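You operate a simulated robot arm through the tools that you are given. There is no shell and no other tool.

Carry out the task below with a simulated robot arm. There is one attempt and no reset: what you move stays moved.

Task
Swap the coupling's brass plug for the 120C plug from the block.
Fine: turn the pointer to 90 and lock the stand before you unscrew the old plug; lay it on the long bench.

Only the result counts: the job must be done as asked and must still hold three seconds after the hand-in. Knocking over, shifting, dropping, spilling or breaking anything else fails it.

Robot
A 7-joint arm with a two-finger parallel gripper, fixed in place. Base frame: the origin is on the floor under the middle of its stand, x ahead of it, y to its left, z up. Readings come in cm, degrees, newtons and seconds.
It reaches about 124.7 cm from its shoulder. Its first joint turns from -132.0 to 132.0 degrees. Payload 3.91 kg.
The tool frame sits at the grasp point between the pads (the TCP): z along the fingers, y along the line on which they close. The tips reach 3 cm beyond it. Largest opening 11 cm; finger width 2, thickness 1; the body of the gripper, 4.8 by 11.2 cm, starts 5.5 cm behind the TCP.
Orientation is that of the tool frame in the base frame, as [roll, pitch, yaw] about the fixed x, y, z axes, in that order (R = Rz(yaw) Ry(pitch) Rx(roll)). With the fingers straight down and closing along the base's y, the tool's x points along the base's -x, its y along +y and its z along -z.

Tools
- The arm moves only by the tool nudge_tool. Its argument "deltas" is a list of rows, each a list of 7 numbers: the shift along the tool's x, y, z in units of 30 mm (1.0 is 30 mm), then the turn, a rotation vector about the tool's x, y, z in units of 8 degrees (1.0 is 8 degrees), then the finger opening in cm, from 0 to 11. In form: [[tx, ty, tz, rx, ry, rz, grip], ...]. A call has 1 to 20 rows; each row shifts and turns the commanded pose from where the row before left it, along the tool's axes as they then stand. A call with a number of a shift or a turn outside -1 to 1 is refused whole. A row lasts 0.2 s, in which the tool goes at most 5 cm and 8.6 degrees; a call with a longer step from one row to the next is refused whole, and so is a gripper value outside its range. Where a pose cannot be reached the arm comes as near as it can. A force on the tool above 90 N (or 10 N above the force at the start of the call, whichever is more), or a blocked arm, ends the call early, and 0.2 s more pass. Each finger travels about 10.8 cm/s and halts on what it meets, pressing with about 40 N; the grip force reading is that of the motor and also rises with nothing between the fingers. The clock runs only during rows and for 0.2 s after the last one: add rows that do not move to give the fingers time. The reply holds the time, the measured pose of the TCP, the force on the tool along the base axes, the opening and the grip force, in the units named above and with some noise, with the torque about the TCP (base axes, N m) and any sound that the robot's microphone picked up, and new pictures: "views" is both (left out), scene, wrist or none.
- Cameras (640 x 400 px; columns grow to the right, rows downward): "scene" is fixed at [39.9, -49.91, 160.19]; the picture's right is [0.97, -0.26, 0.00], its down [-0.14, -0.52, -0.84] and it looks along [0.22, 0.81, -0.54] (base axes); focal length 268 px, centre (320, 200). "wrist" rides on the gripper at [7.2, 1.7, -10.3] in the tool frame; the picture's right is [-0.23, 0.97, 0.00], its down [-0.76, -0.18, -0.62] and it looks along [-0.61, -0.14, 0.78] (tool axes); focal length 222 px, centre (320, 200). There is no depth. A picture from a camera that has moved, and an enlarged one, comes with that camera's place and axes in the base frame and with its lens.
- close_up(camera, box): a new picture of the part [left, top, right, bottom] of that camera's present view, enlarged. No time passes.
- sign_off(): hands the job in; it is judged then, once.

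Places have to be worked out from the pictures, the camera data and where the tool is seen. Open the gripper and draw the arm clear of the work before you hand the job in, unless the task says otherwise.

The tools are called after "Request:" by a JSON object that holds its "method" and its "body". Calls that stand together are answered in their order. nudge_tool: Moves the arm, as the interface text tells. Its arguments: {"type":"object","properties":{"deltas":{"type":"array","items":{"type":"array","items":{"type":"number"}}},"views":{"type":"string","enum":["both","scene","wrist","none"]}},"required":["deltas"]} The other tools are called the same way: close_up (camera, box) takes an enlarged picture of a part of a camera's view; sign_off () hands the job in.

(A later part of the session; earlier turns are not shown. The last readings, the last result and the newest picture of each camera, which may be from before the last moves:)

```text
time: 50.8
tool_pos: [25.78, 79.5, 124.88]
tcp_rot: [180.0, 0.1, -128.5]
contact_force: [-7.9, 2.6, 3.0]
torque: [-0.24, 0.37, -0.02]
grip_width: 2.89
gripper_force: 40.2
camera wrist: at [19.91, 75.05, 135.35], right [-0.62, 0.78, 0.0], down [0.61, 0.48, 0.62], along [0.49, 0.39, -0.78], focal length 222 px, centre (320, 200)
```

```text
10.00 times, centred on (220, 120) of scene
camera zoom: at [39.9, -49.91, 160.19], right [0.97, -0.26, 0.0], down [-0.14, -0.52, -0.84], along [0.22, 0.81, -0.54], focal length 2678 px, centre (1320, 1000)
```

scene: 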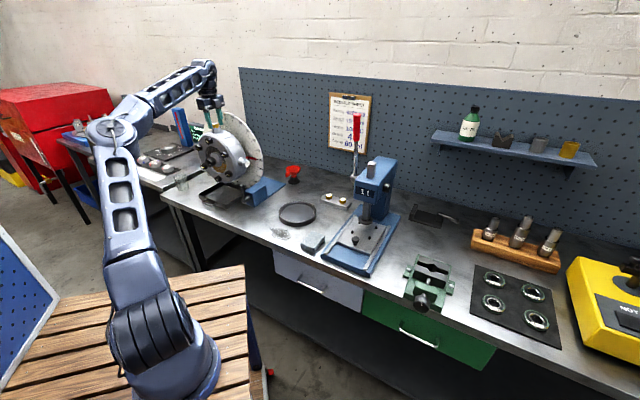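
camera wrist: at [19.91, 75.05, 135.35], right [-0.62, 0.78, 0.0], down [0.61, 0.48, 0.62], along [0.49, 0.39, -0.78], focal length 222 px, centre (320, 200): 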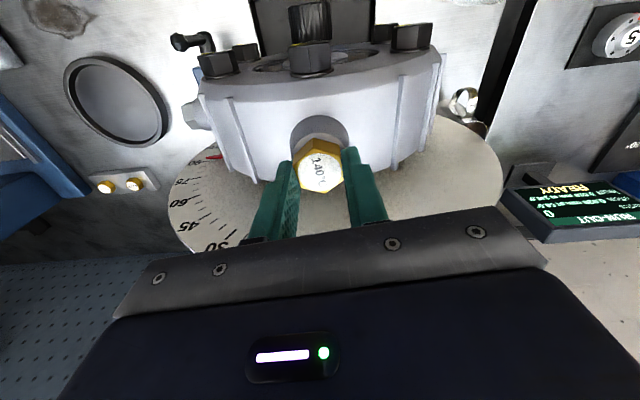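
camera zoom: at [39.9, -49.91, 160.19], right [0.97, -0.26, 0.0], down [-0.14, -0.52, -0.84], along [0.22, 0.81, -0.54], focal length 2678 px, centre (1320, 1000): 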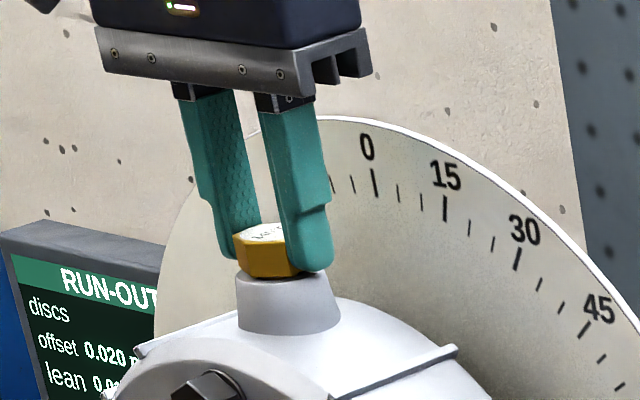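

Turned ~97° so far, plug still gripped square. I continue another 90°.

Request:
{"method": "nudge_tool", "body": {"deltas": [[0, 0, 0, 0, 0, -0.94, 2], [0, 0, 0, 0, 0, -0.94, 2], [0, 0, 0, 0, 0, -0.94, 2], [0, 0, 0, 0, 0, -0.94, 2], [0, 0, 0, 0, 0, -0.94, 2], [0, 0, 0, 0, 0, -0.94, 2], [0, 0, 0, 0, 0, -0.94, 2], [0, 0, 0, 0, 0, -0.94, 2], [0, 0, 0, 0, 0, -0.94, 2], [0, 0, 0, 0, 0, -0.94, 2], [0, 0, 0, 0, 0, -0.94, 2], [0, 0, 0, 0, 0, -0.94, 2], [0, 0, 0, 0, 0, 0, 2]], "views": "wrist"}}

Request:
{"method": "close_up", "body": {"camera": "wrist", "box": [250, 100, 390, 240]}}

Request:
{"method": "close_up", "body": {"camera": "scene", "box": [200, 100, 240, 140]}}

```text
time: 53.6
tool_pos: [25.68, 79.52, 125.0]
tcp_rot: [-179.9, 0.0, -38.2]
contact_force: [-28.8, 8.7, 18.6]
torque: [0.14, 0.81, -0.02]
grip_width: 2.9
gripper_force: 39.4
camera wrist: at [30.23, 73.8, 135.42], right [-0.78, -0.63, 0.0], down [-0.49, 0.61, 0.62], along [-0.39, 0.49, -0.78], focal length 222 px, centre (320, 200)
```

wrist: 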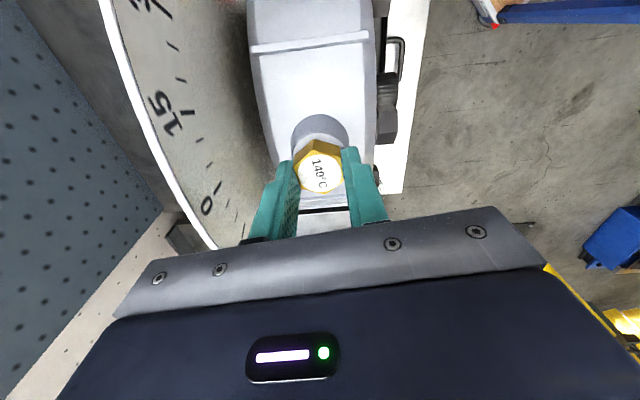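

```text
2.86 times, centred on (320, 170) of wrist
camera zoom: at [30.23, 73.8, 135.42], right [-0.78, -0.63, 0.0], down [-0.49, 0.61, 0.62], along [-0.39, 0.49, -0.78], focal length 635 px, centre (320, 286)
```

zoom: 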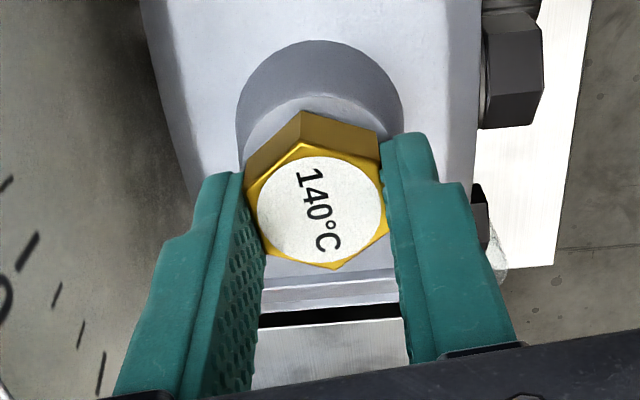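

```text
10.00 times, centred on (220, 120) of scene
camera zoom: at [39.9, -49.91, 160.19], right [0.97, -0.26, 0.0], down [-0.14, -0.52, -0.84], along [0.22, 0.81, -0.54], focal length 2678 px, centre (1320, 1000)
```

zoom: 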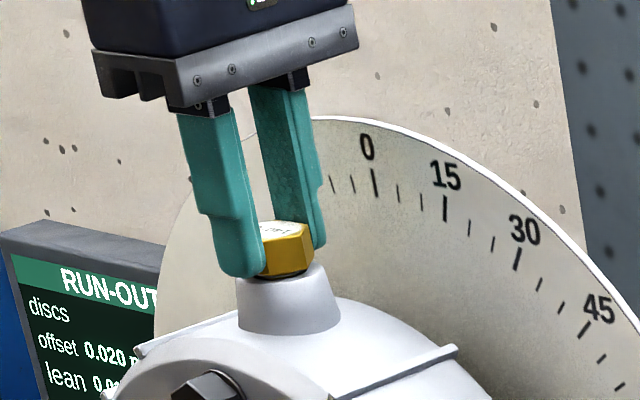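

About 187° turned; upward force on the tool shows the plug rising. I ease the hand up and sideways to unload it, and keep turning 60° more.

Request:
{"method": "nudge_tool", "body": {"deltas": [[-0.08, 0.03, -0.08, 0, 0, 0, 2], [0, 0, -0.003, 0, 0, -0.94, 2], [0, 0, -0.003, 0, 0, -0.94, 2], [0, 0, -0.003, 0, 0, -0.94, 2], [0, 0, -0.003, 0, 0, -0.94, 2], [0, 0, -0.003, 0, 0, -0.94, 2], [0, 0, -0.003, 0, 0, -0.94, 2], [0, 0, -0.003, 0, 0, -0.94, 2], [0, 0, -0.003, 0, 0, -0.94, 2], [0, 0, 0, 0, 0, 0, 2]], "views": "wrist"}}

Request:
{"method": "close_up", "body": {"camera": "scene", "box": [200, 100, 240, 140]}}

```text
time: 55.8
tool_pos: [25.56, 79.53, 125.33]
tcp_rot: [180.0, 0.0, 21.8]
contact_force: [-4.8, -29.4, -22.1]
torque: [-0.97, 0.47, 0.02]
grip_width: 2.88
gripper_force: 39.8
camera wrist: at [32.83, 80.78, 135.68], right [0.15, -0.99, 0.0], down [-0.77, -0.12, 0.62], along [-0.62, -0.09, -0.78], focal length 222 px, centre (320, 200)
```

wrist: 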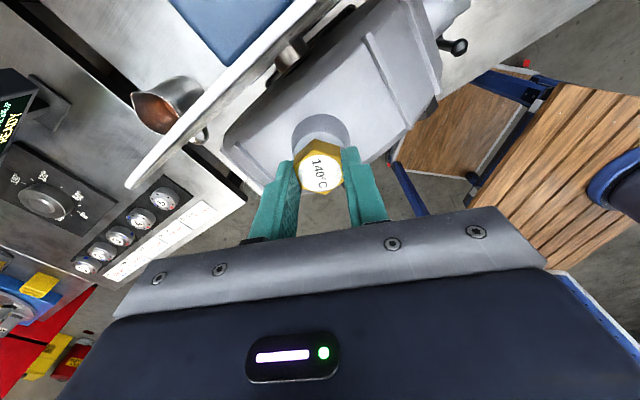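

```text
10.00 times, centred on (220, 120) of scene
camera zoom: at [39.9, -49.91, 160.19], right [0.97, -0.26, 0.0], down [-0.14, -0.52, -0.84], along [0.22, 0.81, -0.54], focal length 2678 px, centre (1320, 1000)
```

zoom: 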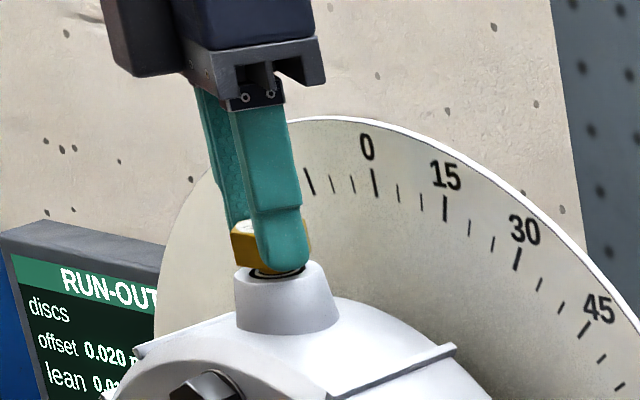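

The plug has risen visibly, thread showing under the hex after ~247°. I open to release the stress and swing the wrist back 240° to re-grip on the same flats.

Request:
{"method": "nudge_tool", "body": {"deltas": [[0, 0, 0, 0, 0, 0, 5], [0, 0, 0, 0, 0, 0, 5], [0, 0, 0, 0, 0, 0.94, 5], [0, 0, 0, 0, 0, 0.94, 5], [0, 0, 0, 0, 0, 0.94, 5], [0, 0, 0, 0, 0, 0.94, 5], [0, 0, 0, 0, 0, 0.94, 5], [0, 0, 0, 0, 0, 0.94, 5], [0, 0, 0, 0, 0, 0.94, 5], [0, 0, 0, 0, 0, 0.94, 5], [0, 0, 0, 0, 0, 0.94, 5], [0, 0, 0, 0, 0, 0.94, 5], [0, 0, 0, 0, 0, 0.94, 5], [0, 0, 0, 0, 0, 0.94, 5], [0, 0, 0, 0, 0, 0.94, 5], [0, 0, 0, 0, 0, 0.94, 5], [0, 0, 0, 0, 0, 0.94, 5], [0, 0, 0, 0, 0, 0.94, 5]], "views": "wrist"}}

Request:
{"method": "close_up", "body": {"camera": "scene", "box": [200, 100, 240, 140]}}

```text
time: 59.6
tool_pos: [25.51, 79.79, 125.21]
tcp_rot: [179.9, 0.1, -98.5]
contact_force: [-0.8, -0.5, 0.2]
torque: [-0.04, 0.0, 0.02]
grip_width: 5.02
gripper_force: 0.0
camera wrist: at [22.75, 72.85, 135.68], right [-0.93, 0.37, 0.0], down [0.29, 0.73, 0.62], along [0.23, 0.58, -0.78], focal length 222 px, centre (320, 200)
```

wrist: 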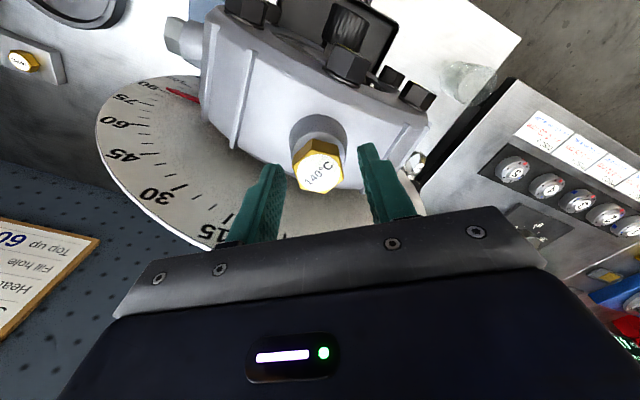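

```text
10.00 times, centred on (220, 120) of scene
camera zoom: at [39.9, -49.91, 160.19], right [0.97, -0.26, 0.0], down [-0.14, -0.52, -0.84], along [0.22, 0.81, -0.54], focal length 2678 px, centre (1320, 1000)
```

zoom: 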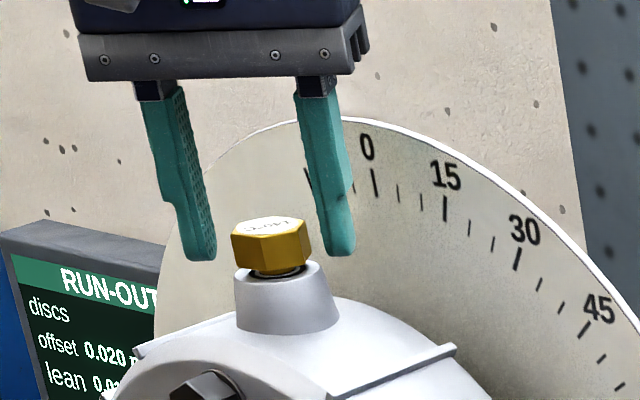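

Unloaded, the plug sits ~3 mm higher with its thread showing. I recentre slightly and continue swinging the wrist back.

Request:
{"method": "nudge_tool", "body": {"deltas": [[0.084, -0.093, 0, 0, 0, 0.94, 5], [0, 0, 0, 0, 0, 0.94, 5], [0, 0, 0, 0, 0, 0.94, 5], [0, 0, 0, 0, 0, 0.94, 5], [0, 0, 0, 0, 0, 0.94, 5], [0, 0, 0, 0, 0, 0.94, 5], [0, 0, 0, 0, 0, 0.94, 5], [0, 0, 0, 0, 0, 0.94, 5], [0, 0, 0, 0, 0, 0.94, 5], [0, 0, 0, 0, 0, 0.94, 5], [0, 0, 0, 0, 0, 0.94, 5], [0, 0, 0, 0, 0, 0.94, 5], [0, 0, 0, 0, 0, 0.94, 5], [0, 0, 0, 0, 0, 0.94, 5], [0, 0, 0, 0, 0, 0.94, 5], [0, 0, 0, 0, 0, 0.94, 5], [0, 0, 0, 0, 0, 0.94, 5], [0, 0, 0, 0, 0, 0.94, 5], [0, 0, 0, 0, 0, 0.94, 5], [0, 0, 0, 0, 0, 0.94, 5]], "views": "wrist"}}

```text
time: 63.8
tool_pos: [25.82, 79.37, 125.36]
tcp_rot: [180.0, 0.1, 111.1]
contact_force: [-0.3, -0.1, 0.5]
torque: [-0.02, -0.02, -0.01]
grip_width: 5.01
gripper_force: 0.1
camera wrist: at [24.71, 86.84, 135.68], right [0.99, 0.14, 0.0], down [0.11, -0.78, 0.62], along [0.09, -0.62, -0.78], focal length 222 px, centre (320, 200)
```

wrist: 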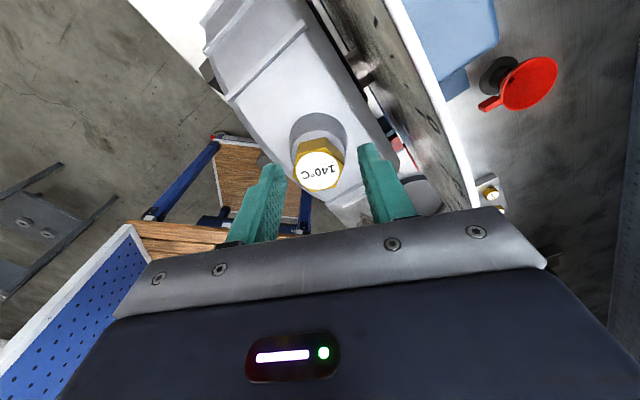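

No limit hit yet; I continue 29° more to line up exactly 300° back from the last grip.

Request:
{"method": "nudge_tool", "body": {"deltas": [[0, 0, 0, 0, 0, 0.916, 5], [0, 0, 0, 0, 0, 0.916, 5], [0, 0, 0, 0, 0, 0.916, 5], [0, 0, 0, 0, 0, 0.916, 5], [0, 0, 0, 0, 0, 0, 5]], "views": "wrist"}}

Request:
{"method": "close_up", "body": {"camera": "wrist", "box": [250, 100, 390, 240]}}

Request:
{"method": "close_up", "body": {"camera": "scene", "box": [200, 100, 240, 140]}}

```text
time: 65.0
tool_pos: [25.75, 79.44, 125.32]
tcp_rot: [179.9, -0.2, 81.7]
contact_force: [0.0, 0.1, 0.4]
torque: [-0.01, 0.01, 0.01]
grip_width: 5.0
gripper_force: 0.0
camera wrist: at [28.44, 86.38, 135.72], right [0.93, -0.37, 0.0], down [-0.29, -0.73, 0.62], along [-0.23, -0.58, -0.78], focal length 222 px, centre (320, 200)
```

wrist: 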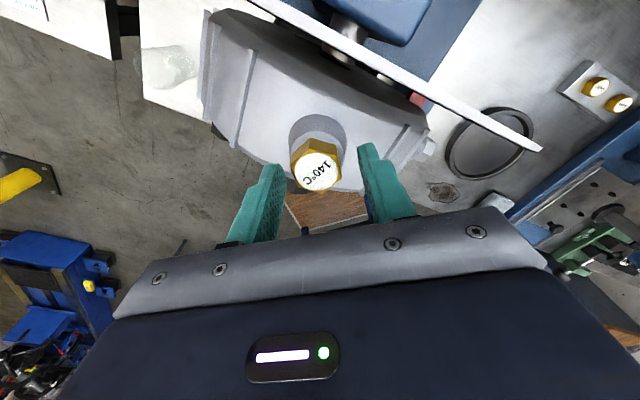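

```text
2.86 times, centred on (320, 170) of wrist
camera zoom: at [28.44, 86.38, 135.72], right [0.93, -0.37, 0.0], down [-0.29, -0.73, 0.62], along [-0.23, -0.58, -0.78], focal length 635 px, centre (320, 286)
```

zoom: 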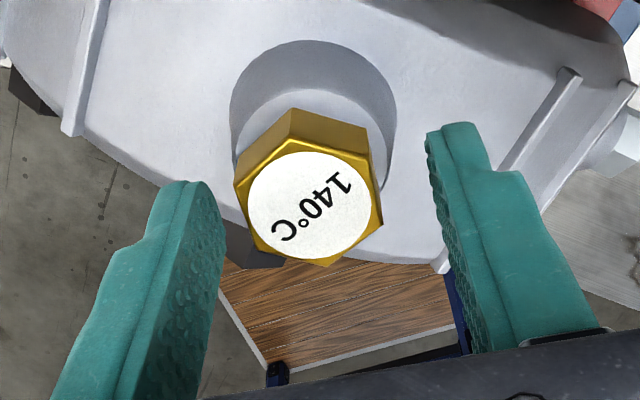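

```text
10.00 times, centred on (220, 120) of scene
camera zoom: at [39.9, -49.91, 160.19], right [0.97, -0.26, 0.0], down [-0.14, -0.52, -0.84], along [0.22, 0.81, -0.54], focal length 2678 px, centre (1320, 1000)
```

zoom: 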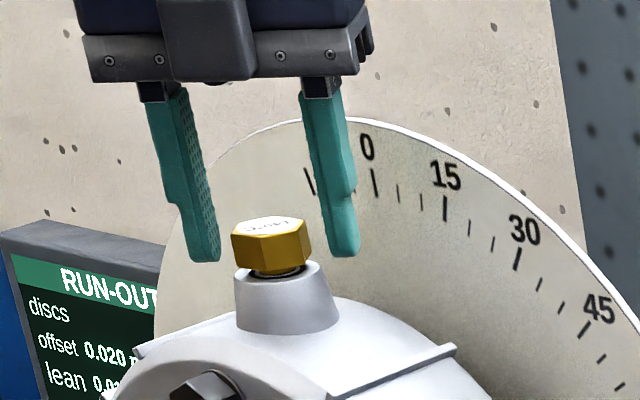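

Flats are aligned with the pads again. I close, then turn counter-clockwise with a slight lift to follow the thread (~0.65 cm per turn).

Request:
{"method": "nudge_tool", "body": {"deltas": [[0, -0.03, 0, 0, 0, 0, 2], [0, 0, 0, 0, 0, 0, 2], [0, 0, 0, 0, 0, 0, 2], [0, 0, -0.0045, 0, 0, -0.94, 2], [0, 0, -0.0045, 0, 0, -0.94, 2], [0, 0, -0.0045, 0, 0, -0.94, 2], [0, 0, -0.0045, 0, 0, -0.94, 2], [0, 0, -0.0045, 0, 0, -0.94, 2], [0, 0, -0.0045, 0, 0, -0.94, 2], [0, 0, -0.0045, 0, 0, -0.94, 2], [0, 0, -0.0045, 0, 0, -0.94, 2], [0, 0, -0.0045, 0, 0, -0.94, 2], [0, 0, -0.0045, 0, 0, -0.94, 2], [0, 0, -0.0045, 0, 0, -0.94, 2], [0, 0, -0.0045, 0, 0, -0.94, 2], [0, 0, -0.0045, 0, 0, -0.94, 2], [0, 0, -0.0045, 0, 0, -0.94, 2], [0, 0, -0.0045, 0, 0, -0.94, 2], [0, 0, -0.0045, 0, 0, -0.94, 2]], "views": "wrist"}}

Request:
{"method": "close_up", "body": {"camera": "wrist", "box": [250, 100, 390, 240]}}

Request:
{"method": "close_up", "body": {"camera": "scene", "box": [200, 100, 240, 140]}}

```text
time: 69.0
tool_pos: [25.75, 79.53, 125.56]
tcp_rot: [179.9, 0.1, -157.7]
contact_force: [-0.9, -0.1, -0.1]
torque: [0.02, -0.01, 0.0]
grip_width: 2.87
gripper_force: 39.9
camera wrist: at [18.36, 78.33, 135.84], right [-0.16, 0.99, 0.0], down [0.77, 0.12, 0.62], along [0.62, 0.1, -0.78], focal length 222 px, centre (320, 200)
```

wrist: 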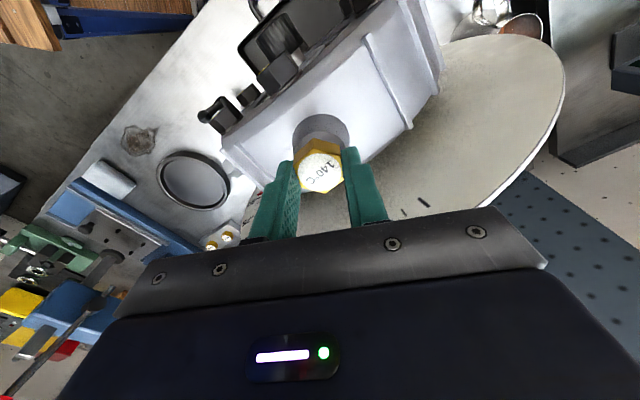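

```text
2.86 times, centred on (320, 170) of wrist
camera zoom: at [18.36, 78.33, 135.84], right [-0.16, 0.99, 0.0], down [0.77, 0.12, 0.62], along [0.62, 0.1, -0.78], focal length 635 px, centre (320, 286)
```

zoom: 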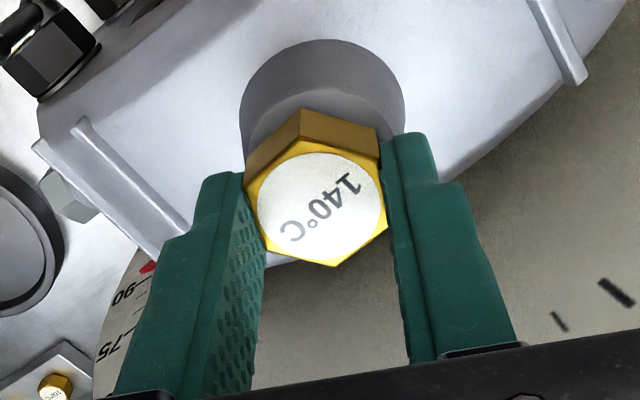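

```text
10.00 times, centred on (220, 120) of scene
camera zoom: at [39.9, -49.91, 160.19], right [0.97, -0.26, 0.0], down [-0.14, -0.52, -0.84], along [0.22, 0.81, -0.54], focal length 2678 px, centre (1320, 1000)
```

zoom: 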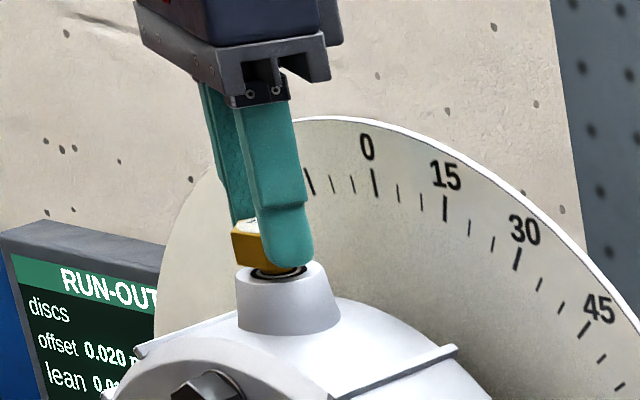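

All forces dropped to zero after ~370° total, so the plug may be free. I lift 0.6 cm gently to test.

Request:
{"method": "nudge_tool", "body": {"deltas": [[0, 0, -0.1, 0, 0, 0, 2], [0, 0, -0.1, 0, 0, 0, 2], [0, 0, 0, 0, 0, 0, 2]], "views": "wrist"}}

Request:
{"method": "close_up", "body": {"camera": "scene", "box": [200, 100, 240, 140]}}

```text
time: 69.8
tool_pos: [25.75, 79.46, 126.16]
tcp_rot: [180.0, 0.1, -157.9]
contact_force: [-0.4, -0.8, -1.7]
torque: [-0.03, -0.01, -0.02]
grip_width: 2.88
gripper_force: 40.1
camera wrist: at [18.29, 78.35, 136.45], right [-0.16, 0.99, 0.0], down [0.77, 0.12, 0.62], along [0.62, 0.1, -0.78], focal length 222 px, centre (320, 200)
```

wrist: 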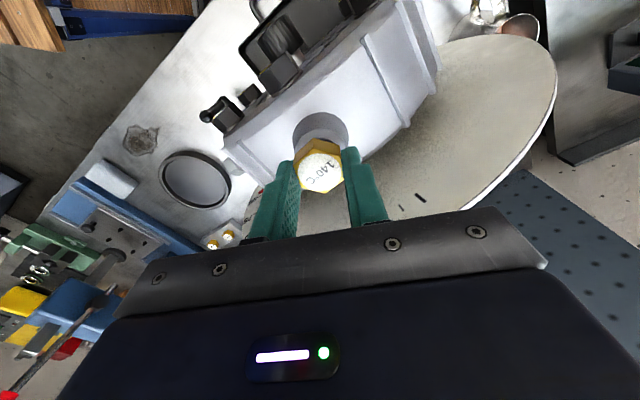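

```text
10.00 times, centred on (220, 120) of scene
camera zoom: at [39.9, -49.91, 160.19], right [0.97, -0.26, 0.0], down [-0.14, -0.52, -0.84], along [0.22, 0.81, -0.54], focal length 2678 px, centre (1320, 1000)
```

zoom: 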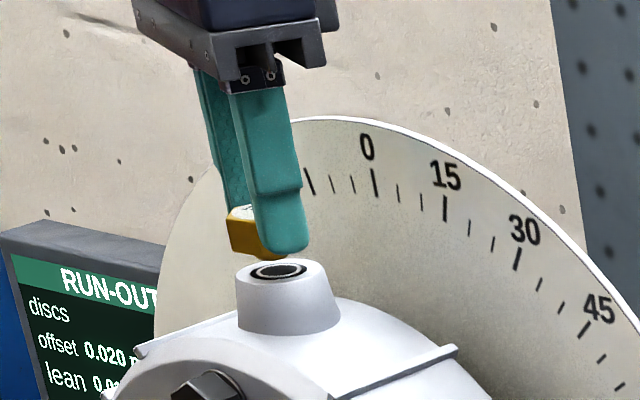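

The plug is out – the hole in the boss is open. I lift it clear and carry it toward a free spot of the long bench at about (e1 -9.5, e2 64), between the lock block and the black ring.

Request:
{"method": "nudge_tool", "body": {"deltas": [[0, 0, -0.84, 0, 0, 0, 2], [0, 0, -0.84, 0, 0, 0, 2], [0, 0, -0.84, 0, 0, 0, 2], [0, 0, -0.84, 0, 0, 0, 2], [-0.039, -0.841, 0, 0, 0, 0, 2], [-0.039, -0.841, 0, 0, 0, 0, 2], [-0.039, -0.841, 0, 0, 0, 0, 2], [-0.039, -0.841, 0, 0, 0, 0, 2], [-0.039, -0.841, 0, 0, 0, 0, 2], [-0.039, -0.841, 0, 0, 0, 0, 2], [-0.039, -0.841, 0, 0, 0, 0, 2], [-0.039, -0.841, 0, 0, 0, 0, 2], [-0.039, -0.841, 0, 0, 0, 0, 2], [-0.039, -0.841, 0, 0, 0, 0, 2], [-0.039, -0.841, 0, 0, 0, 0, 2], [-0.039, -0.841, 0, 0, 0, 0, 2]]}}

Request:
{"method": "close_up", "body": {"camera": "scene", "box": [190, 80, 310, 200]}}

```text
time: 73.2
tool_pos: [38.45, 52.02, 136.28]
tcp_rot: [-179.9, 0.1, -157.8]
contact_force: [-0.4, 0.2, 0.6]
torque: [-0.05, 0.02, 0.0]
grip_width: 1.98
gripper_force: 0.1
camera wrist: at [31.03, 50.77, 146.62], right [-0.16, 0.99, 0.0], down [0.77, 0.12, 0.62], along [0.62, 0.1, -0.78], focal length 222 px, centre (320, 200)
```

scene: 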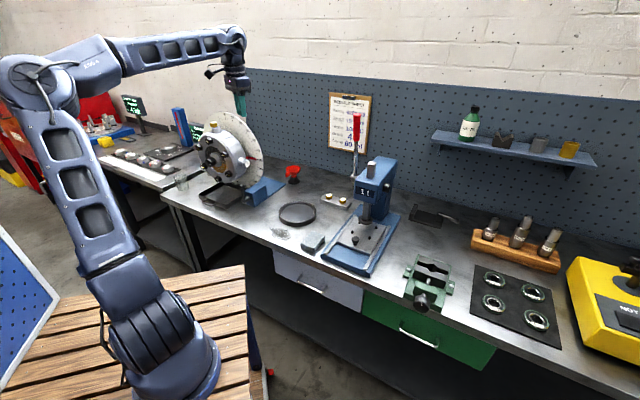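
wrist: 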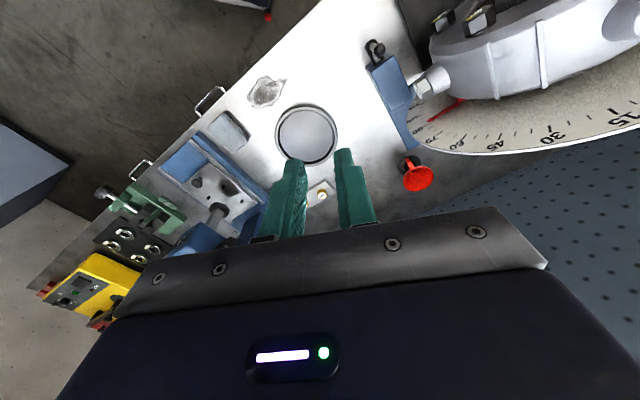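

```text
3.33 times, centred on (250, 140) of scene
camera zoom: at [39.9, -49.91, 160.19], right [0.97, -0.26, 0.0], down [-0.14, -0.52, -0.84], along [0.22, 0.81, -0.54], focal length 893 px, centre (553, 400)
```

zoom: 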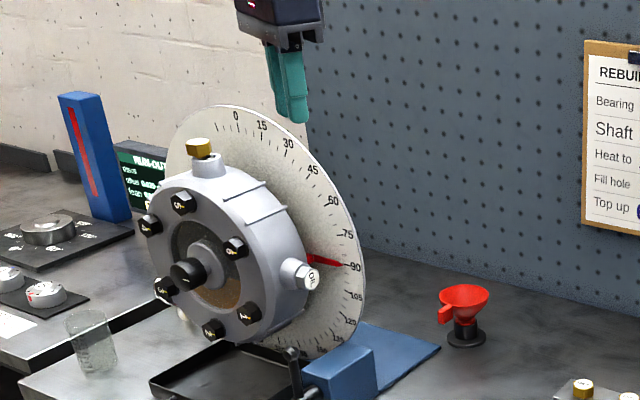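

The fingers closed to 1.98: the plug slipped out and is sitting back on the boss. I zoom in to see exactly how it lies.

Request:
{"method": "close_up", "body": {"camera": "scene", "box": [200, 110, 240, 150]}}

Request:
{"method": "close_up", "body": {"camera": "wrist", "box": [520, 0, 640, 100]}}

```text
10.00 times, centred on (220, 130) of scene
camera zoom: at [39.9, -49.91, 160.19], right [0.97, -0.26, 0.0], down [-0.14, -0.52, -0.84], along [0.22, 0.81, -0.54], focal length 2678 px, centre (1320, 900)
```

zoom: 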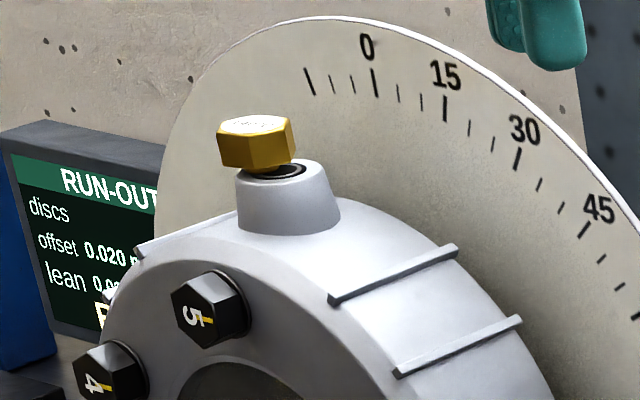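

```text
4.00 times, centred on (580, 50) of wrist
camera zoom: at [31.03, 50.77, 146.62], right [-0.16, 0.99, 0.0], down [0.77, 0.12, 0.62], along [0.62, 0.1, -0.78], focal length 888 px, centre (-720, 800)
```

zoom: 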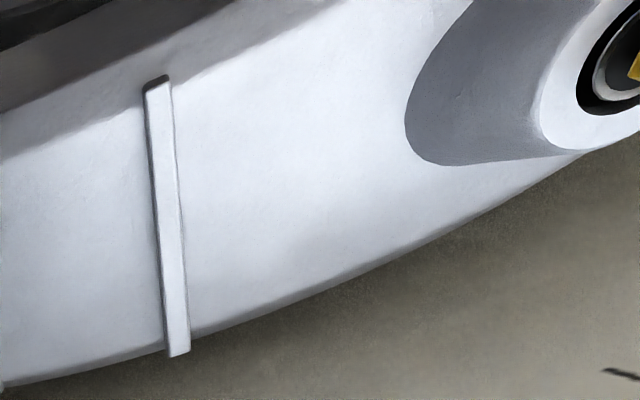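

The plug is perched on the boss rim, shifted a bit to the left, stem partly out of the hole. I return above it with open fingers to measure where it is, then re-grip deeper and more slowly.

Request:
{"method": "nudge_tool", "body": {"deltas": [[0.039, 0.841, 0, 0, 0, 0, 6], [0.039, 0.841, 0, 0, 0, 0, 6], [0.039, 0.841, 0, 0, 0, 0, 6], [0.039, 0.841, 0, 0, 0, 0, 6], [0.039, 0.841, 0, 0, 0, 0, 6], [0.039, 0.841, 0, 0, 0, 0, 6], [0.039, 0.841, 0, 0, 0, 0, 6], [0.039, 0.841, 0, 0, 0, 0, 6], [0.039, 0.841, 0, 0, 0, 0, 6], [0.039, 0.841, 0, 0, 0, 0, 6], [0.039, 0.841, 0, 0, 0, 0, 6], [0.039, 0.841, 0, 0, 0, 0, 6], [0, 0, 0, 0, 0, 0, 6]], "views": "wrist"}}

Request:
{"method": "close_up", "body": {"camera": "wrist", "box": [260, 60, 380, 180]}}

Request:
{"method": "close_up", "body": {"camera": "scene", "box": [205, 110, 235, 140]}}

```text
time: 76.0
tool_pos: [25.81, 79.43, 136.17]
tcp_rot: [-180.0, 0.1, -157.9]
contact_force: [-0.4, 0.2, 0.0]
torque: [0.02, 0.01, -0.01]
grip_width: 6.0
gripper_force: 0.0
camera wrist: at [18.32, 78.32, 146.65], right [-0.16, 0.99, 0.0], down [0.77, 0.12, 0.62], along [0.62, 0.1, -0.78], focal length 222 px, centre (320, 200)
```

wrist: 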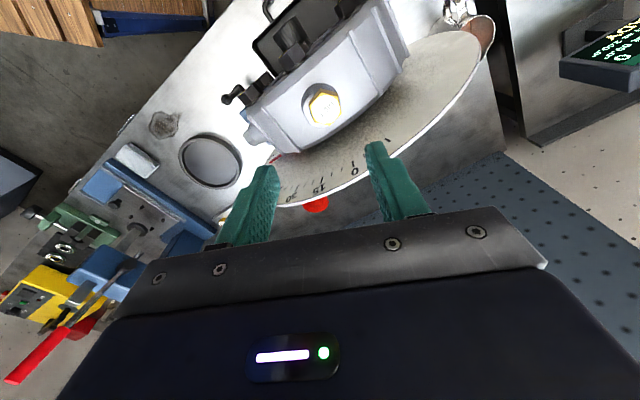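

```text
3.33 times, centred on (320, 120) of wrist
camera zoom: at [18.32, 78.32, 146.65], right [-0.16, 0.99, 0.0], down [0.77, 0.12, 0.62], along [0.62, 0.1, -0.78], focal length 740 px, centre (320, 467)
```

zoom: 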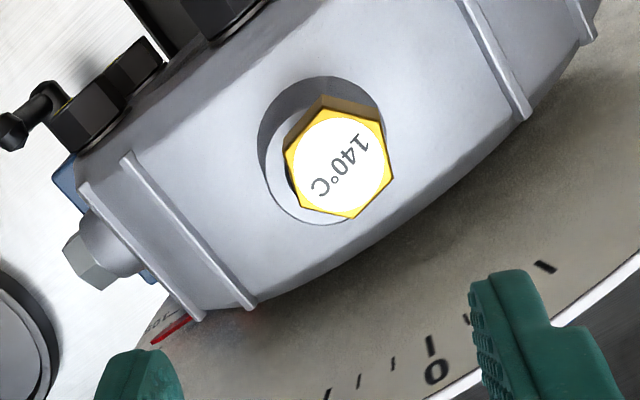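

```text
13.33 times, centred on (220, 125) of scene
camera zoom: at [39.9, -49.91, 160.19], right [0.97, -0.26, 0.0], down [-0.14, -0.52, -0.84], along [0.22, 0.81, -0.54], focal length 3570 px, centre (1653, 1200)
```

zoom: 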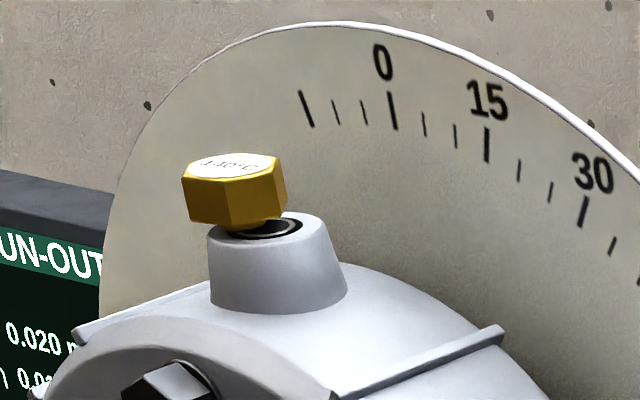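

The plug stands upright near (24.85, 79.92), top z≈124, still aligned with my pads. I recentre over it and come down with the fingers open 4.5 cm, tips just above the boss.

Request:
{"method": "nudge_tool", "body": {"deltas": [[0.12, 0.136, 0, 0, 0, 0, 5], [0.115, 0.136, 0.2, 0, 0, 0, 5], [0, 0, 0.5, 0, 0, 0, 5], [0, 0, 0.6, 0, 0, 0, 5], [0, 0, 0.6, 0, 0, 0, 5], [0, 0, 0.6, 0, 0, 0, 5], [0, 0, 0.5, 0, 0, 0, 5], [0, 0, 0.3, 0, 0, 0, 5], [0, 0, 0.2, 0, 0, 0, 5], [0, 0, 0, 0, 0, 0, 5]], "views": "wrist"}}

Request:
{"method": "close_up", "body": {"camera": "wrist", "box": [250, 100, 390, 240]}}

Request:
{"method": "close_up", "body": {"camera": "scene", "box": [200, 100, 240, 140]}}

```text
time: 78.2
tool_pos: [24.7, 79.89, 125.52]
tcp_rot: [180.0, 0.1, -158.0]
contact_force: [0.1, 0.4, -0.9]
torque: [0.02, 0.01, 0.02]
grip_width: 5.03
gripper_force: 0.0
camera wrist: at [17.34, 78.78, 135.88], right [-0.16, 0.99, 0.0], down [0.77, 0.12, 0.62], along [0.62, 0.1, -0.78], focal length 222 px, centre (320, 200)
```

wrist: 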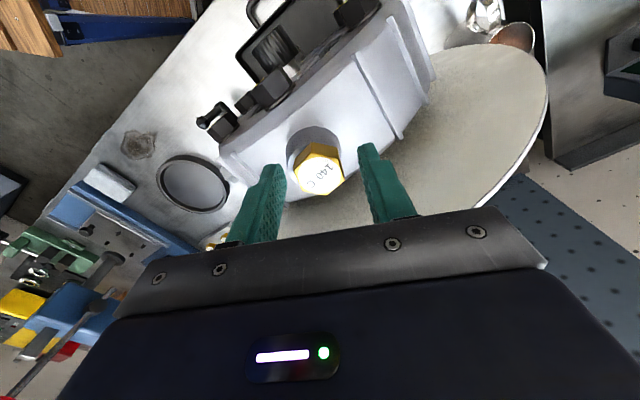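

```text
2.86 times, centred on (320, 170) of wrist
camera zoom: at [17.34, 78.78, 135.88], right [-0.16, 0.99, 0.0], down [0.77, 0.12, 0.62], along [0.62, 0.1, -0.78], focal length 635 px, centre (320, 286)
```

zoom: 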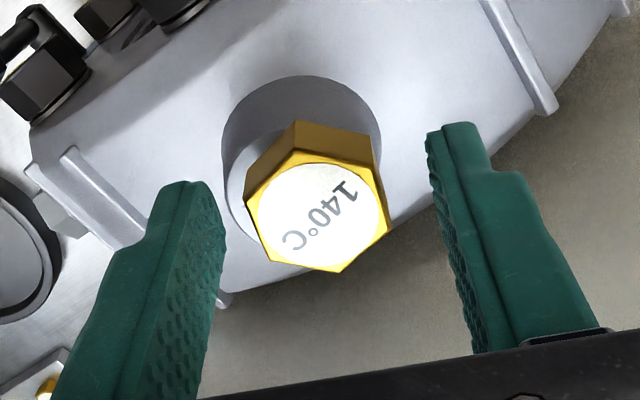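

```text
10.00 times, centred on (220, 120) of scene
camera zoom: at [39.9, -49.91, 160.19], right [0.97, -0.26, 0.0], down [-0.14, -0.52, -0.84], along [0.22, 0.81, -0.54], focal length 2678 px, centre (1320, 1000)
```

zoom: 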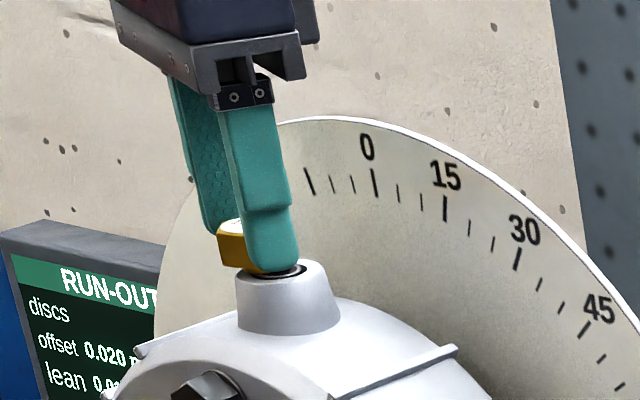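

Well centred. I lower 0.3 cm and close gradually so the perched plug isn't knocked.

Request:
{"method": "nudge_tool", "body": {"deltas": [[0, 0, 0.05, 0, 0, 0, 4.2], [0, 0, 0.05, 0, 0, 0, 3.8], [0, 0, 0, 0, 0, 0, 3.5], [0, 0, 0, 0, 0, 0, 3.2], [0, 0, 0, 0, 0, 0, 3.0], [0, 0, 0, 0, 0, 0, 2.6], [0, 0, 0, 0, 0, 0, 1], [0, 0, 0, 0, 0, 0, 0], [0, 0, 0, 0, 0, 0, 0]], "views": "wrist"}}

Request:
{"method": "close_up", "body": {"camera": "wrist", "box": [250, 100, 390, 240]}}

Request:
{"method": "close_up", "body": {"camera": "scene", "box": [200, 100, 240, 140]}}

```text
time: 80.2
tool_pos: [24.78, 79.84, 125.31]
tcp_rot: [-180.0, 0.1, -157.9]
contact_force: [0.5, -0.1, -0.2]
torque: [0.0, -0.02, 0.02]
grip_width: 2.88
gripper_force: 39.6
camera wrist: at [17.33, 78.8, 135.66], right [-0.16, 0.99, 0.0], down [0.77, 0.12, 0.62], along [0.62, 0.1, -0.78], focal length 222 px, centre (320, 200)
```

wrist: 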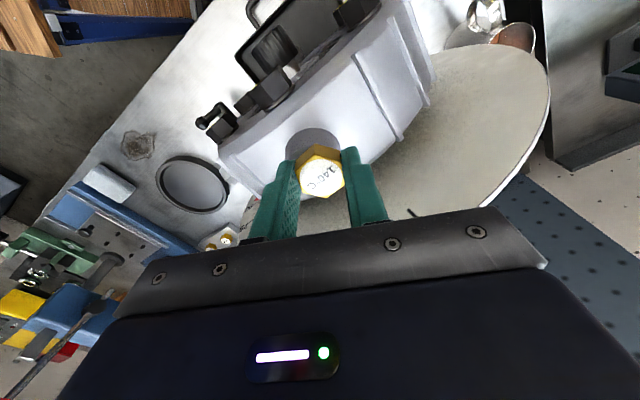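

```text
2.86 times, centred on (320, 170) of wrist
camera zoom: at [17.33, 78.8, 135.66], right [-0.16, 0.99, 0.0], down [0.77, 0.12, 0.62], along [0.62, 0.1, -0.78], focal length 635 px, centre (320, 286)
```

zoom: 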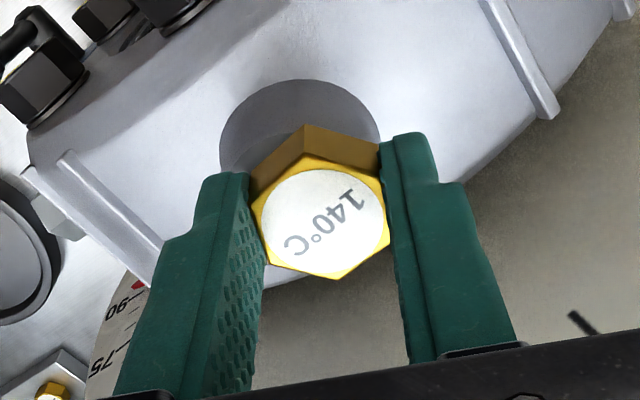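

```text
10.00 times, centred on (220, 120) of scene
camera zoom: at [39.9, -49.91, 160.19], right [0.97, -0.26, 0.0], down [-0.14, -0.52, -0.84], along [0.22, 0.81, -0.54], focal length 2678 px, centre (1320, 1000)
```

zoom: 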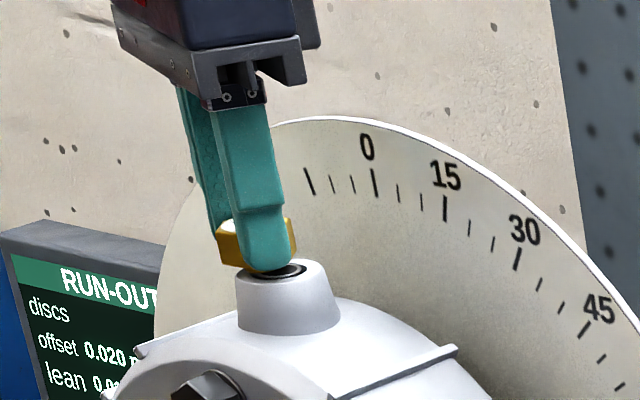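

Gripped at 2.88 again with full force. I lift slowly, 0.2–0.3 cm per row, and check the opening.

Request:
{"method": "nudge_tool", "body": {"deltas": [[0, 0, -0.07, 0, 0, 0, 0], [0, 0, -0.07, 0, 0, 0, 0], [0, 0, -0.1, 0, 0, 0, 0], [0, 0, -0.1, 0, 0, 0, 0], [0, 0, -0.1, 0, 0, 0, 0], [0, 0, -0.1, 0, 0, 0, 0]], "views": "wrist"}}

Request:
{"method": "close_up", "body": {"camera": "wrist", "box": [250, 100, 390, 240]}}

Request:
{"method": "close_up", "body": {"camera": "scene", "box": [200, 100, 240, 140]}}

```text
time: 81.6
tool_pos: [24.72, 79.93, 126.92]
tcp_rot: [180.0, 0.1, -157.8]
contact_force: [-0.2, 0.9, -0.7]
torque: [0.01, 0.03, 0.0]
grip_width: 2.91
gripper_force: 40.0
camera wrist: at [17.3, 78.81, 137.35], right [-0.16, 0.99, 0.0], down [0.77, 0.12, 0.62], along [0.62, 0.1, -0.78], focal length 222 px, centre (320, 200)
```

wrist: 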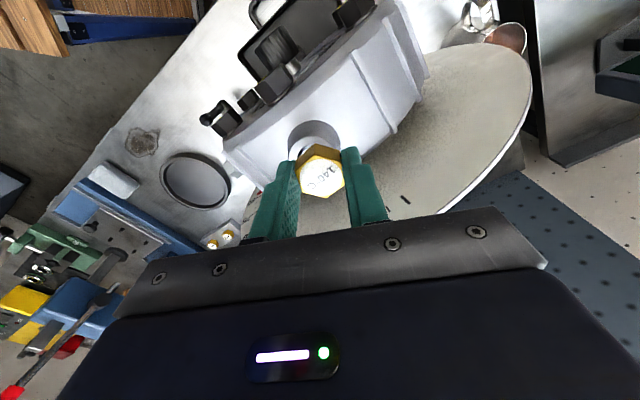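

```text
2.86 times, centred on (320, 170) of wrist
camera zoom: at [17.3, 78.81, 137.35], right [-0.16, 0.99, 0.0], down [0.77, 0.12, 0.62], along [0.62, 0.1, -0.78], focal length 635 px, centre (320, 286)
```

zoom: 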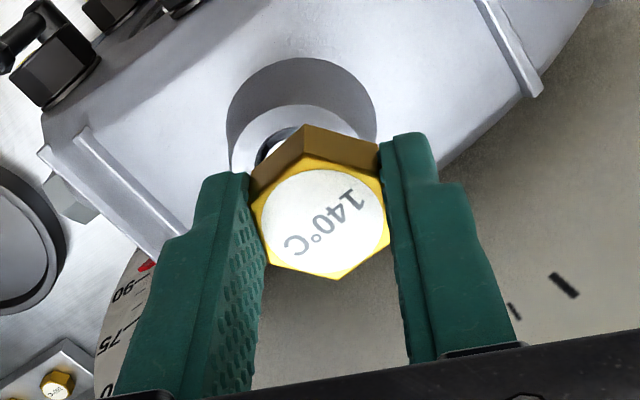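

```text
10.00 times, centred on (220, 120) of scene
camera zoom: at [39.9, -49.91, 160.19], right [0.97, -0.26, 0.0], down [-0.14, -0.52, -0.84], along [0.22, 0.81, -0.54], focal length 2678 px, centre (1320, 1000)
```

zoom: 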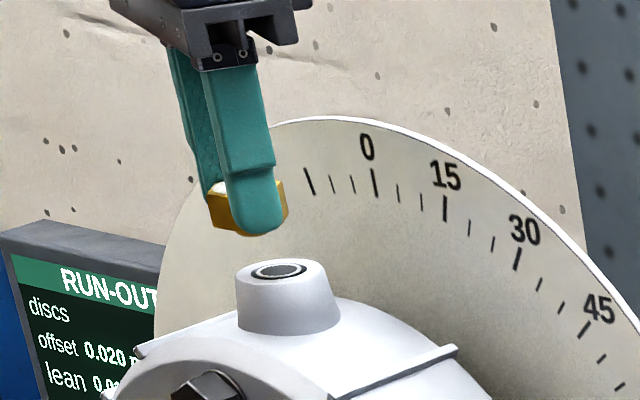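

The plug is held, 1.6 cm above the hole. I keep lifting at moderate speed and check.

Request:
{"method": "nudge_tool", "body": {"deltas": [[0, 0, -0.15, 0, 0, 0, 0], [0, 0, -0.25, 0, 0, 0, 0], [0, 0, -0.35, 0, 0, 0, 0], [0, 0, -0.45, 0, 0, 0, 0], [0, 0, -0.45, 0, 0, 0, 0], [0, 0, -0.45, 0, 0, 0, 0], [0, 0, -0.45, 0, 0, 0, 0], [0, 0, -0.35, 0, 0, 0, 0], [0, 0, -0.2, 0, 0, 0, 0], [0, 0, 0, 0, 0, 0, 0]], "views": "wrist"}}

Request:
{"method": "close_up", "body": {"camera": "wrist", "box": [250, 60, 390, 240]}}

Request:
{"method": "close_up", "body": {"camera": "scene", "box": [195, 70, 245, 145]}}

```text
time: 83.8
tool_pos: [24.56, 80.04, 136.21]
tcp_rot: [-180.0, -0.1, -157.9]
contact_force: [-0.8, -0.2, -1.0]
torque: [-0.01, -0.02, 0.03]
grip_width: 2.89
gripper_force: 40.1
camera wrist: at [17.28, 78.87, 146.63], right [-0.16, 0.99, 0.0], down [0.77, 0.12, 0.62], along [0.62, 0.1, -0.78], focal length 222 px, centre (320, 200)
```

wrist: 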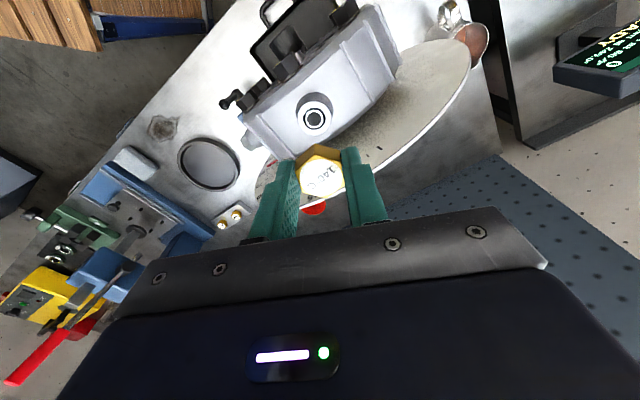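

```text
2.22 times, centred on (320, 150) of wrist
camera zoom: at [17.28, 78.87, 146.63], right [-0.16, 0.99, 0.0], down [0.77, 0.12, 0.62], along [0.62, 0.1, -0.78], focal length 494 px, centre (320, 311)
```

zoom: 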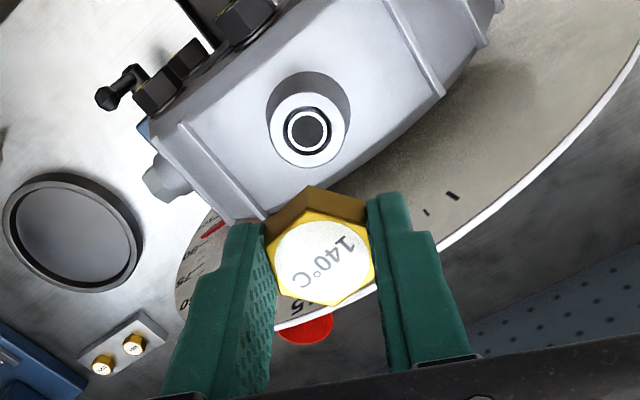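

```text
5.33 times, centred on (220, 108) of scene
camera zoom: at [39.9, -49.91, 160.19], right [0.97, -0.26, 0.0], down [-0.14, -0.52, -0.84], along [0.22, 0.81, -0.54], focal length 1428 px, centre (853, 693)
```

zoom: 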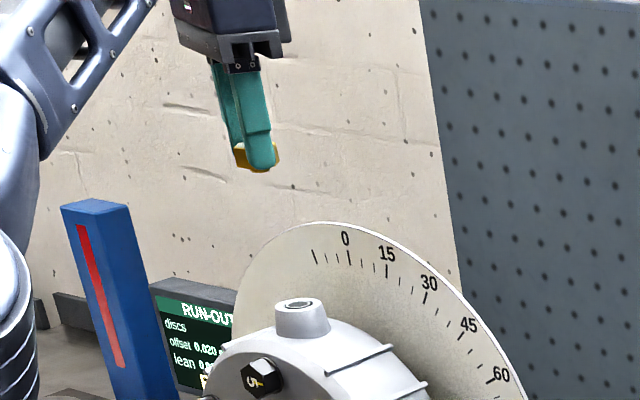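

The plug is firmly held and the hole is clear below. I carry it at moderate speed to above the free bench spot.

Request:
{"method": "nudge_tool", "body": {"deltas": [[-0.02, -0.3, 0, 0, 0, 0, 0], [-0.03, -0.4, 0, 0, 0, 0, 0], [-0.049, -0.65, 0, 0, 0, 0, 0], [-0.049, -0.65, 0, 0, 0, 0, 0], [-0.049, -0.65, 0, 0, 0, 0, 0], [-0.049, -0.65, 0, 0, 0, 0, 0], [-0.049, -0.65, 0, 0, 0, 0, 0], [-0.049, -0.65, 0, 0, 0, 0, 0], [-0.049, -0.65, 0, 0, 0, 0, 0], [-0.049, -0.65, 0, 0, 0, 0, 0], [-0.049, -0.65, 0, 0, 0, 0, 0], [-0.049, -0.65, 0, 0, 0, 0, 0], [-0.049, -0.65, 0, 0, 0, 0, 0], [-0.049, -0.65, 0, 0, 0, 0, 0], [-0.049, -0.65, 0, 0, 0, 0, 0], [-0.049, -0.65, 0, 0, 0, 0, 0], [-0.049, -0.6, 0, 0, 0, 0, 0], [0, 0, 0, 0, 0, 0, 0]]}}

Request:
{"method": "close_up", "body": {"camera": "scene", "box": [210, 60, 330, 260]}}

```text
time: 87.6
tool_pos: [38.84, 51.84, 136.1]
tcp_rot: [-180.0, 0.1, -157.8]
contact_force: [0.1, 0.3, 0.4]
torque: [0.02, -0.01, 0.03]
grip_width: 2.88
gripper_force: 39.5
camera wrist: at [31.3, 50.71, 146.58], right [-0.16, 0.99, 0.0], down [0.77, 0.12, 0.62], along [0.62, 0.1, -0.78], focal length 222 px, centre (320, 200)
```

scene: 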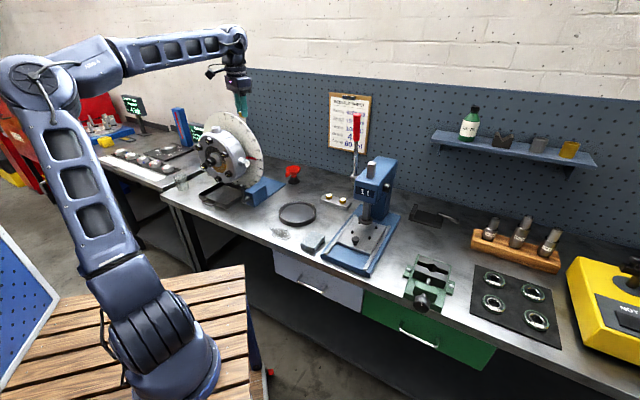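
wrist: 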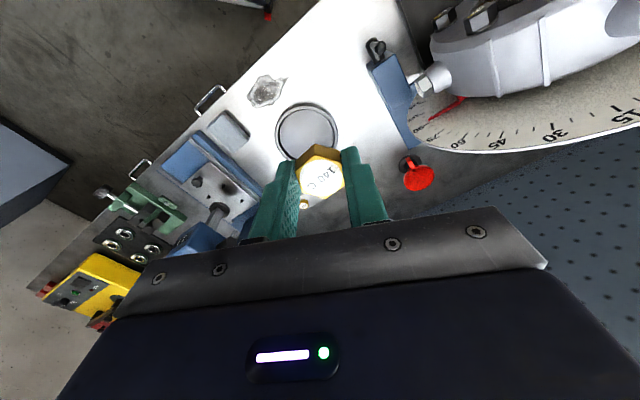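

```text
2.00 times, centred on (270, 160) of scene
camera zoom: at [39.9, -49.91, 160.19], right [0.97, -0.26, 0.0], down [-0.14, -0.52, -0.84], along [0.22, 0.81, -0.54], focal length 536 px, centre (420, 280)
```

zoom: 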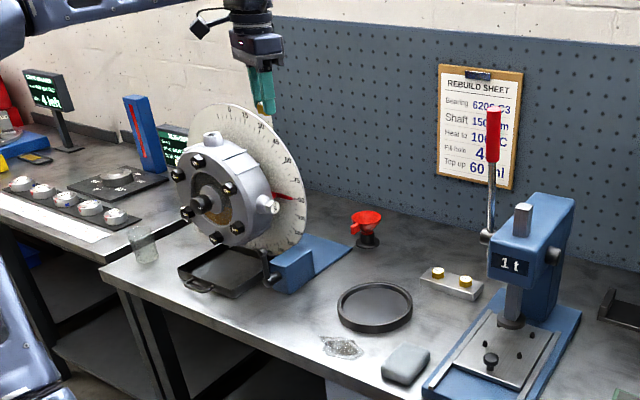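

Plug still held (2.88) above an open part of the bench, ~9 cm from anything. I descend to just above the surface.

Request:
{"method": "nudge_tool", "body": {"deltas": [[0, 0, 0.4, 0, 0, 0, 0], [0, 0, 0.8, 0, 0, 0, 0], [0, 0, 0.85, 0, 0, 0, 0], [0, 0, 0.85, 0, 0, 0, 0], [0, 0, 0.85, 0, 0, 0, 0], [0, 0, 0.85, 0, 0, 0, 0], [0, 0, 0.85, 0, 0, 0, 0], [0, 0, 0.85, 0, 0, 0, 0], [0, 0, 0.85, 0, 0, 0, 0], [0, 0, 0.85, 0, 0, 0, 0], [0, 0, 0.85, 0, 0, 0, 0], [0, 0, 0.85, 0, 0, 0, 0], [0, 0, 0.85, 0, 0, 0, 0], [0, 0, 0.85, 0, 0, 0, 0], [0, 0, 0.85, 0, 0, 0, 0], [0, 0, 0.85, 0, 0, 0, 0], [0, 0, 0.85, 0, 0, 0, 0], [0, 0, 0.5, 0, 0, 0, 0], [0, 0, 0.3, 0, 0, 0, 0], [0, 0, 0, 0, 0, 0, 0]]}}

Request:
{"method": "close_up", "body": {"camera": "scene", "box": [230, 160, 320, 250]}}

```text
time: 91.8
tool_pos: [38.66, 51.75, 92.02]
tcp_rot: [179.9, 0.1, -157.9]
contact_force: [-0.4, -0.2, -0.8]
torque: [0.02, -0.01, 0.02]
grip_width: 2.86
gripper_force: 40.0
camera wrist: at [31.37, 50.71, 102.51], right [-0.16, 0.99, 0.0], down [0.77, 0.12, 0.62], along [0.62, 0.1, -0.78], focal length 222 px, centre (320, 200)
```

scene: 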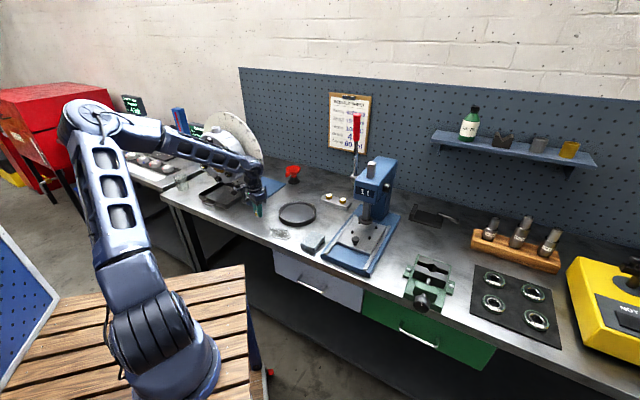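
wrist: 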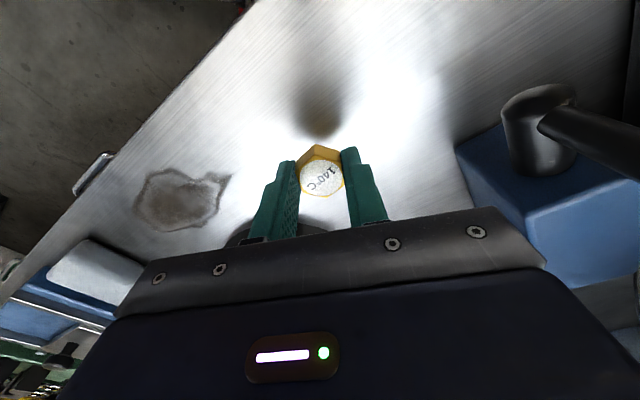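

```text
4.44 times, centred on (275, 205) of scene
camera zoom: at [39.9, -49.91, 160.19], right [0.97, -0.26, 0.0], down [-0.14, -0.52, -0.84], along [0.22, 0.81, -0.54], focal length 1190 px, centre (520, 178)
```

zoom: 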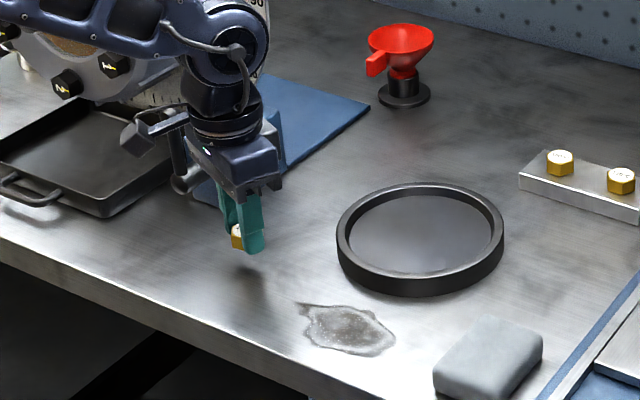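

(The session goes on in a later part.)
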